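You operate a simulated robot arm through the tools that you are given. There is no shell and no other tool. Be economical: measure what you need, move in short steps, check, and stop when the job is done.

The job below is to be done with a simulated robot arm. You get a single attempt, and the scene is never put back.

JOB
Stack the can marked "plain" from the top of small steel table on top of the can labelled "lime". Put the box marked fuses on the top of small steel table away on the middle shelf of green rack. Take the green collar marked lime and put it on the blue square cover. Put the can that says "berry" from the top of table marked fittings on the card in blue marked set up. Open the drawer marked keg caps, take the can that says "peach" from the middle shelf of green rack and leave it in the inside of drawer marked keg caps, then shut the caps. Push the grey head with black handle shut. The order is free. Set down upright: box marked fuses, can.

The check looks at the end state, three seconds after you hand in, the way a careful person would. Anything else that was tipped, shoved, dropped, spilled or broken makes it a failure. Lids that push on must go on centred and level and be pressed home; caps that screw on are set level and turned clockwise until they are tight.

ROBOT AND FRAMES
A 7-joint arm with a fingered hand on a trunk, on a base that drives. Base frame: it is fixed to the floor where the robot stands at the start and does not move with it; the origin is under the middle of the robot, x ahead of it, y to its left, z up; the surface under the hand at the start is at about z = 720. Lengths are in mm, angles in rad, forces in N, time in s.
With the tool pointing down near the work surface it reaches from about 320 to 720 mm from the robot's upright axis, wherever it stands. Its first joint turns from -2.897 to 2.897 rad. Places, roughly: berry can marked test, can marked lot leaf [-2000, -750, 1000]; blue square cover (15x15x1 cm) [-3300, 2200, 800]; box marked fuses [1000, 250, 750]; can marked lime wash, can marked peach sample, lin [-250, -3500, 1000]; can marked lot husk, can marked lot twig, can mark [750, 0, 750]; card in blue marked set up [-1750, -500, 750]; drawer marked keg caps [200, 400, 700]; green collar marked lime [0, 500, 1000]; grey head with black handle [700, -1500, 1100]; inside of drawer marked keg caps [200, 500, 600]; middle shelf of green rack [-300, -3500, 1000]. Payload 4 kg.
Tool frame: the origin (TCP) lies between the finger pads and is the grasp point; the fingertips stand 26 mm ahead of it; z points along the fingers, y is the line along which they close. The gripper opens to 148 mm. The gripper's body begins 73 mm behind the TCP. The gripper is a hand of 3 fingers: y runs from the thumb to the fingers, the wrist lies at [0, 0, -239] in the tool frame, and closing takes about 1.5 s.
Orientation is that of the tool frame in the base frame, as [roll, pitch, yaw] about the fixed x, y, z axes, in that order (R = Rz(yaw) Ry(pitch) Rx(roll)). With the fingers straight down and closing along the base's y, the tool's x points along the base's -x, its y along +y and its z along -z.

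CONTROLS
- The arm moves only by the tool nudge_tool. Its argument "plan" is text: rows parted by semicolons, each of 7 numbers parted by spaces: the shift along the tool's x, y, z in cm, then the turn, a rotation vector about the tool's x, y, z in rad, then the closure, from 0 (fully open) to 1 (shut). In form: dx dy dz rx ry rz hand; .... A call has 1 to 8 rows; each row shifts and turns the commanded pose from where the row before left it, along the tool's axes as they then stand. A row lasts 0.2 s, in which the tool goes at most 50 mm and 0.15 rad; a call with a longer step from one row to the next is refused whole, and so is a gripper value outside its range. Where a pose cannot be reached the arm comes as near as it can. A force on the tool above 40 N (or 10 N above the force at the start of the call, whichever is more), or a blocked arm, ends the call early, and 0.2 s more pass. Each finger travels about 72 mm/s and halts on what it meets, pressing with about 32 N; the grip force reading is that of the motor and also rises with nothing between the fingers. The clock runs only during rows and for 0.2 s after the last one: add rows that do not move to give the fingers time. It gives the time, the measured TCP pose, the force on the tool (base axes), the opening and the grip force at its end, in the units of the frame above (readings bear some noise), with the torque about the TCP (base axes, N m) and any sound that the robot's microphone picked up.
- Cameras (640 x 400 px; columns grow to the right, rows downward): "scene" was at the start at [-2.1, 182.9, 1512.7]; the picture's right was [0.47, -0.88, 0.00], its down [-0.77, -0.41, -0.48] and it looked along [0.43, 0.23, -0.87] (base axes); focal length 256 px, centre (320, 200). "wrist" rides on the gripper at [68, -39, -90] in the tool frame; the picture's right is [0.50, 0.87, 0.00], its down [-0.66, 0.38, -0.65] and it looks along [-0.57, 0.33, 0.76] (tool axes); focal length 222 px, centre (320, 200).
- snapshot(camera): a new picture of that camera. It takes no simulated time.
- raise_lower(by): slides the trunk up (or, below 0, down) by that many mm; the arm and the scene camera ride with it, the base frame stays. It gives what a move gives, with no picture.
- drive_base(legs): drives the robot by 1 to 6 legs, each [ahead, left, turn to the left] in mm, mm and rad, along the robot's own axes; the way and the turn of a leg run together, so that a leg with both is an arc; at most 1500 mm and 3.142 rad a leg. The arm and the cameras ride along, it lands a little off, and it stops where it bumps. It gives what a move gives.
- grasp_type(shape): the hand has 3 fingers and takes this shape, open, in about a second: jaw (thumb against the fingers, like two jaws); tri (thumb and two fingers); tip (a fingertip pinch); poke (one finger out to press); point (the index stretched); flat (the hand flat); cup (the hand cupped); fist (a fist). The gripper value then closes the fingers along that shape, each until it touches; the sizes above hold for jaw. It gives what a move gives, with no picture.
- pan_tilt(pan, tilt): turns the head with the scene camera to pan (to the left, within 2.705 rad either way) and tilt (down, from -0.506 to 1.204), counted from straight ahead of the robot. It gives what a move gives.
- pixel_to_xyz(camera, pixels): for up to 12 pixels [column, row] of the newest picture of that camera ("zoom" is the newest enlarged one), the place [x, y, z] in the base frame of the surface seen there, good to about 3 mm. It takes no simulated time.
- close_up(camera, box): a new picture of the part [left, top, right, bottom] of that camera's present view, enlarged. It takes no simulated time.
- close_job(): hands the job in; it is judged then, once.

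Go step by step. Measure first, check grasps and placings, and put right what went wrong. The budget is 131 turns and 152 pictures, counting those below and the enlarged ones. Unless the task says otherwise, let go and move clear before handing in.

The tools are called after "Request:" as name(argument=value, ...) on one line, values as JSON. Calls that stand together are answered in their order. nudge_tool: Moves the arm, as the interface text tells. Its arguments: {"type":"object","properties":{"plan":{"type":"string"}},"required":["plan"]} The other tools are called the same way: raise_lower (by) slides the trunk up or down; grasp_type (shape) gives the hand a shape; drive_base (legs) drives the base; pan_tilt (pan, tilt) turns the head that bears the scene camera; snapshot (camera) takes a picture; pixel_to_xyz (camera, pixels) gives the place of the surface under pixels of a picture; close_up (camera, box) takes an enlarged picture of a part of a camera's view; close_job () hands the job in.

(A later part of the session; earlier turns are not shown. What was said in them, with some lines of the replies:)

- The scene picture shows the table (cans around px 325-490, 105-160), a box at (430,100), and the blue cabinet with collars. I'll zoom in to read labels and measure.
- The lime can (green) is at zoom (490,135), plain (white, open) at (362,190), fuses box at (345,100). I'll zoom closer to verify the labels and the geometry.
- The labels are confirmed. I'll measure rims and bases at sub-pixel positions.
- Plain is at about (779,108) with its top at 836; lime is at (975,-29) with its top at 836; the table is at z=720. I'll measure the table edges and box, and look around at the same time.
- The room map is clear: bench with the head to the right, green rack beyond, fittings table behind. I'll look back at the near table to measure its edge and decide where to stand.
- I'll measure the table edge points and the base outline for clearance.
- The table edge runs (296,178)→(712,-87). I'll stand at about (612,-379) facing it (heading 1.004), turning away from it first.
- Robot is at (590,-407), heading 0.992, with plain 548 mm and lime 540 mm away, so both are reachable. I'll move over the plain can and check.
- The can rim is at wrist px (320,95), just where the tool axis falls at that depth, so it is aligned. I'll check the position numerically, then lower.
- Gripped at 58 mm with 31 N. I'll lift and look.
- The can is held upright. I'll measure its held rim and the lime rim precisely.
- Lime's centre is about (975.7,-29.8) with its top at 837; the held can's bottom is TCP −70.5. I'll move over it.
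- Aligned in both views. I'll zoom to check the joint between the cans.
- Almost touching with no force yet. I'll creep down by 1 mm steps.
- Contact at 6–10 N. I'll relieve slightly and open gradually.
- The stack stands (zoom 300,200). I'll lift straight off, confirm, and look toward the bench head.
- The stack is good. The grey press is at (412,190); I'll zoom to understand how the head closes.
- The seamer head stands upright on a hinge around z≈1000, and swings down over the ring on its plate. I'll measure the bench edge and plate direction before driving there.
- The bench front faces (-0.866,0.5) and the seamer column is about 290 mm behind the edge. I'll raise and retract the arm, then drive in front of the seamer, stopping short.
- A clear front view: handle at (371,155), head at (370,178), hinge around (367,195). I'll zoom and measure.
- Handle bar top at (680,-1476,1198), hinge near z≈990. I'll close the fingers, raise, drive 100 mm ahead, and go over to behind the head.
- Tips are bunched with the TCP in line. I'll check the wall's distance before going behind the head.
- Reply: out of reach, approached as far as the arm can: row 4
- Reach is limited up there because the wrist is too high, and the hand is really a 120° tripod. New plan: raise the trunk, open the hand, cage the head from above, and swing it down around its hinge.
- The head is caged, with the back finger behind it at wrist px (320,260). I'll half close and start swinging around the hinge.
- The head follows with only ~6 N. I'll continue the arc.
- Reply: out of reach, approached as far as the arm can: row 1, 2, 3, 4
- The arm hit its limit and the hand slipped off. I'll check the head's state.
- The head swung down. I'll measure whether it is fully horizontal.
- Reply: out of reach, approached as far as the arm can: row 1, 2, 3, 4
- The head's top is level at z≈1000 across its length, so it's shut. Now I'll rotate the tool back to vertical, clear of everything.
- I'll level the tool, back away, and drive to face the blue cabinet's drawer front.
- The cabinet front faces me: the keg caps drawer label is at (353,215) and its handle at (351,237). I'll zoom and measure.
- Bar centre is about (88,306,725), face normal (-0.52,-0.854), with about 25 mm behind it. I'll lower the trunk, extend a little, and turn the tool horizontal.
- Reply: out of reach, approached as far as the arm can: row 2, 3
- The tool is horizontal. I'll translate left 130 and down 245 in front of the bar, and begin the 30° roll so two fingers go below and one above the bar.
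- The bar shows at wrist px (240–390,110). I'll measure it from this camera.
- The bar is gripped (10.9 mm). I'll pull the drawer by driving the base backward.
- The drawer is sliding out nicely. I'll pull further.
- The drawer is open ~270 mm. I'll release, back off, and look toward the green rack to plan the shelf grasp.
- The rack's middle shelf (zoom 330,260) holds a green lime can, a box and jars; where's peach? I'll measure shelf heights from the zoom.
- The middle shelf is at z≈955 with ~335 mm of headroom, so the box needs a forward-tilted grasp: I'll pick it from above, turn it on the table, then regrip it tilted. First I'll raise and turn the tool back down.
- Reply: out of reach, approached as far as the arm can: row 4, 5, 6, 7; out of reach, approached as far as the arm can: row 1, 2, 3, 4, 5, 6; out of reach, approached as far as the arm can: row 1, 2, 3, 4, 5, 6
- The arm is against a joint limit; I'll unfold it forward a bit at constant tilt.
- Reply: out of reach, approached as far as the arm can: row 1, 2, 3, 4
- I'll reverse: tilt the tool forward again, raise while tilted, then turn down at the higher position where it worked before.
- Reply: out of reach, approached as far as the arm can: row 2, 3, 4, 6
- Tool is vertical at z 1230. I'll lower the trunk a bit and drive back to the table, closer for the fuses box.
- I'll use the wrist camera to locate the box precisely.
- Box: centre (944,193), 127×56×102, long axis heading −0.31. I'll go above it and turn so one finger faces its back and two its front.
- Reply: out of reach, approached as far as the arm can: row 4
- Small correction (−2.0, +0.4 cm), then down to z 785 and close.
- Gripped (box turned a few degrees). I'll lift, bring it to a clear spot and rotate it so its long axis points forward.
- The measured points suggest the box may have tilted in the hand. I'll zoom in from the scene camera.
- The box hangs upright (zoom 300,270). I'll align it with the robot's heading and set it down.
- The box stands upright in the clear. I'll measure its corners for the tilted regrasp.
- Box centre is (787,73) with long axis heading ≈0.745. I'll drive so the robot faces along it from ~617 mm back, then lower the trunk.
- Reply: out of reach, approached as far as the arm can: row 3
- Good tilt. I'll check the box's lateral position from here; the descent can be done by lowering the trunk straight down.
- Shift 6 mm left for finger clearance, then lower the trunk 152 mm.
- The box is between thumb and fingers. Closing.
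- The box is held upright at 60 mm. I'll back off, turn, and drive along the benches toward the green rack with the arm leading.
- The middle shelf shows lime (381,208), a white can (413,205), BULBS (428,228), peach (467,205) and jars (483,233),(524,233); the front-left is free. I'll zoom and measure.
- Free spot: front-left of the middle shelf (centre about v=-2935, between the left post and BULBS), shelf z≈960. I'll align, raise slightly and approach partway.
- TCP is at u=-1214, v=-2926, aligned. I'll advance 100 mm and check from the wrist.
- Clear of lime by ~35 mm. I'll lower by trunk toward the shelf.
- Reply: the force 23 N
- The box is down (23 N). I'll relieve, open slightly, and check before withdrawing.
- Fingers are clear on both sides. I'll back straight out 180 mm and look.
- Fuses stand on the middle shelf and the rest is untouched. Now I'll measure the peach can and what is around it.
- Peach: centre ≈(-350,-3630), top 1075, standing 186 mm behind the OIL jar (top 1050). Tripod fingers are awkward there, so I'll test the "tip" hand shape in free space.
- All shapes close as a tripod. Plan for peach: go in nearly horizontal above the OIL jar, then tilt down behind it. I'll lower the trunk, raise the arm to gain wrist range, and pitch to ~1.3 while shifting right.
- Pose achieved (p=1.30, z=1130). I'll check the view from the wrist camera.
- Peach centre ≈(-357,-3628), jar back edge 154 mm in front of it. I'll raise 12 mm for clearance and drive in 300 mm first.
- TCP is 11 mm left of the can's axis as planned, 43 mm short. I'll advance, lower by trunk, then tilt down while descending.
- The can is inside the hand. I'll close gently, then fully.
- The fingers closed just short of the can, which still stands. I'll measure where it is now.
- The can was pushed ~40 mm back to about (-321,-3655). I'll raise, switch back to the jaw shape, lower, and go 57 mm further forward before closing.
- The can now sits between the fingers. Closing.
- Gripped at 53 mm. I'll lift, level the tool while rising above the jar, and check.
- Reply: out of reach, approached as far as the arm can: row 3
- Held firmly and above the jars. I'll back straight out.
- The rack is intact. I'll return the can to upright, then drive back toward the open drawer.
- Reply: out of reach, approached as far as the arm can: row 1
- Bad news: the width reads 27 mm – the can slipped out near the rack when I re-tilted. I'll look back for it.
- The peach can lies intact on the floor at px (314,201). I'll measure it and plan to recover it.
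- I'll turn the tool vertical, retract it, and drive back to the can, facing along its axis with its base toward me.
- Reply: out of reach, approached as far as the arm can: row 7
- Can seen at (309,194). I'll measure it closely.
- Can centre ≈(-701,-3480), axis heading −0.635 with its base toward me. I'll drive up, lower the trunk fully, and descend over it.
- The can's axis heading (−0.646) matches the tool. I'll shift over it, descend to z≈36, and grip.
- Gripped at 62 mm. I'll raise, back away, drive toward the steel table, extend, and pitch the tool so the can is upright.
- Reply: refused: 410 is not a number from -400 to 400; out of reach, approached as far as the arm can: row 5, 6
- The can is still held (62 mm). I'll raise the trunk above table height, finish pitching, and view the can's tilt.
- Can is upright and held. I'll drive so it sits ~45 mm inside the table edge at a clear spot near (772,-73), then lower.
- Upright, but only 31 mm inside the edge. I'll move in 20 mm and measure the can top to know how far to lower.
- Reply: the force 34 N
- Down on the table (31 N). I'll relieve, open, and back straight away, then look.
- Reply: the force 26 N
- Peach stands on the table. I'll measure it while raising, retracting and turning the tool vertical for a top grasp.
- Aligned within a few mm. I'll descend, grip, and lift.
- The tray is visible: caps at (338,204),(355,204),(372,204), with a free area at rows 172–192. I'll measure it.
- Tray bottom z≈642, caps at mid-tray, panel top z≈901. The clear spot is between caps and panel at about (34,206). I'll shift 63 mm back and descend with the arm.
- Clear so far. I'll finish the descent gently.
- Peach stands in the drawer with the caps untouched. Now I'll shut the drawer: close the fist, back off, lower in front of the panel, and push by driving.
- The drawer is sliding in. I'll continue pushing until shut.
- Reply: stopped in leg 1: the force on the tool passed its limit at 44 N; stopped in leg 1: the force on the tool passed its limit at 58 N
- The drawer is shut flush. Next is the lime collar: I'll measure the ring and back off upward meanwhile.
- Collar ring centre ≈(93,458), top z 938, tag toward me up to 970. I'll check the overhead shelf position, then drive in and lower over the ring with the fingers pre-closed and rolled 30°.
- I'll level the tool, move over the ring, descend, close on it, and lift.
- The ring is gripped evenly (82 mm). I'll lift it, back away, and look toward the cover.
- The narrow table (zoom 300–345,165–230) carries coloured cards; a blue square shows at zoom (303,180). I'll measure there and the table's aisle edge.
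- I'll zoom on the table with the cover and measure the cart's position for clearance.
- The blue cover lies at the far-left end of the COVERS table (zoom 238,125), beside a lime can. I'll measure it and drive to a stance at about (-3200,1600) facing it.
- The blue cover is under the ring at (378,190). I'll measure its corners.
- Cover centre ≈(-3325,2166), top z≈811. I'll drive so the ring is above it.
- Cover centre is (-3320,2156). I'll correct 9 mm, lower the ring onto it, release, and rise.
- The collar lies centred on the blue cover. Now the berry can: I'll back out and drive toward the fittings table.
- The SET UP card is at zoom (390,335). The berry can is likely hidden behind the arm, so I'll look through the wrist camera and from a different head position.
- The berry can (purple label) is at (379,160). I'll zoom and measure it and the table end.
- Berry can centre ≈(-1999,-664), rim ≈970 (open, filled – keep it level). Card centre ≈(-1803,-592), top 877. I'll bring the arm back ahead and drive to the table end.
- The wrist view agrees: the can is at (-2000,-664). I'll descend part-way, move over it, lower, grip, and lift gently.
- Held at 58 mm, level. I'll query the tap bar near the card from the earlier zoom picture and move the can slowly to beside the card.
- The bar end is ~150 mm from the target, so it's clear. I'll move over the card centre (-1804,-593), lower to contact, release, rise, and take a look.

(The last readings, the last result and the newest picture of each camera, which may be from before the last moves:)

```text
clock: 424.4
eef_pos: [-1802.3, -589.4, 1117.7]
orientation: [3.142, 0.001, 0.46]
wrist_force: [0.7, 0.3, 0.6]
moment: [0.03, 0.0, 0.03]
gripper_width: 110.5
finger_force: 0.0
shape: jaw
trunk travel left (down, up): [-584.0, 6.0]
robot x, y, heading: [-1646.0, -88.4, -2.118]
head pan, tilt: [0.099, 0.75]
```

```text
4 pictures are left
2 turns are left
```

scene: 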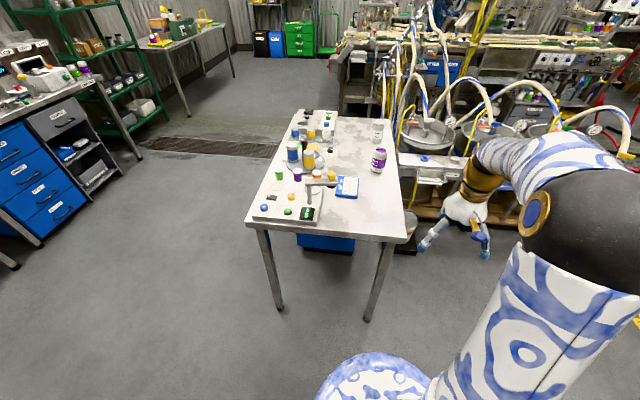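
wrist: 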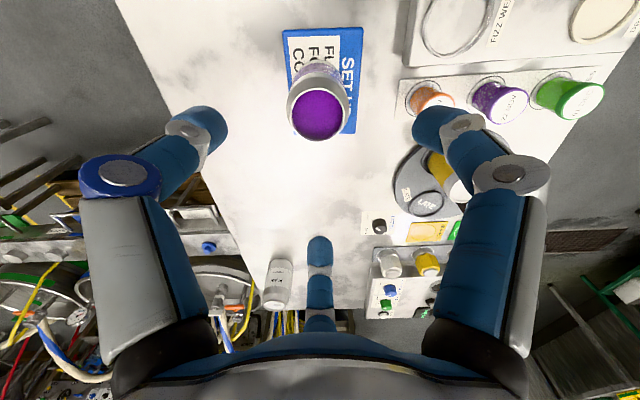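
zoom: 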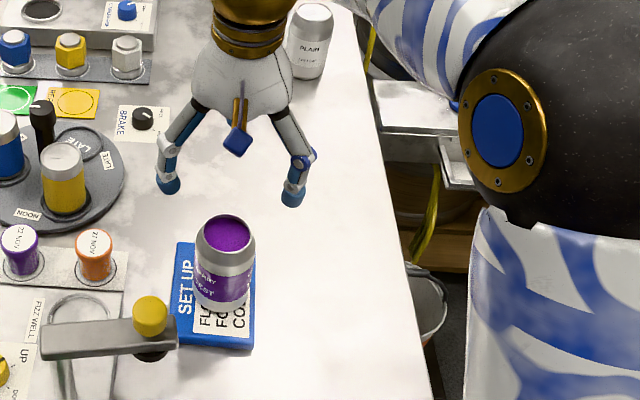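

The berry can stands upright and unspilled on the blue SET UP card (zoom 225,260), and the hand is clear above it. I'm handing the job in.

Request:
close_job()

```text
The job is handed in.
```

All six tasks were carried out and handed in, but the peach can was dropped along the way, which may count against the result. It slipped from the grip near the green rack and fell about a metre to the floor. I picked it up with no damage visible, and it stood upright in the keg caps drawer before I shut it.

- **Plain on lime:** the plain can stands on the lime can.
- **Fuses:** the box is upright on the middle shelf of the green rack.
- **Lime collar:** it lies on the blue square cover.
- **Berry:** the can stands upright and unspilled on the blue set up card.
- **Keg caps drawer:** it is shut, and the caps inside were not disturbed.
- **Grey head:** it swung down and sits level over the ring, shut.
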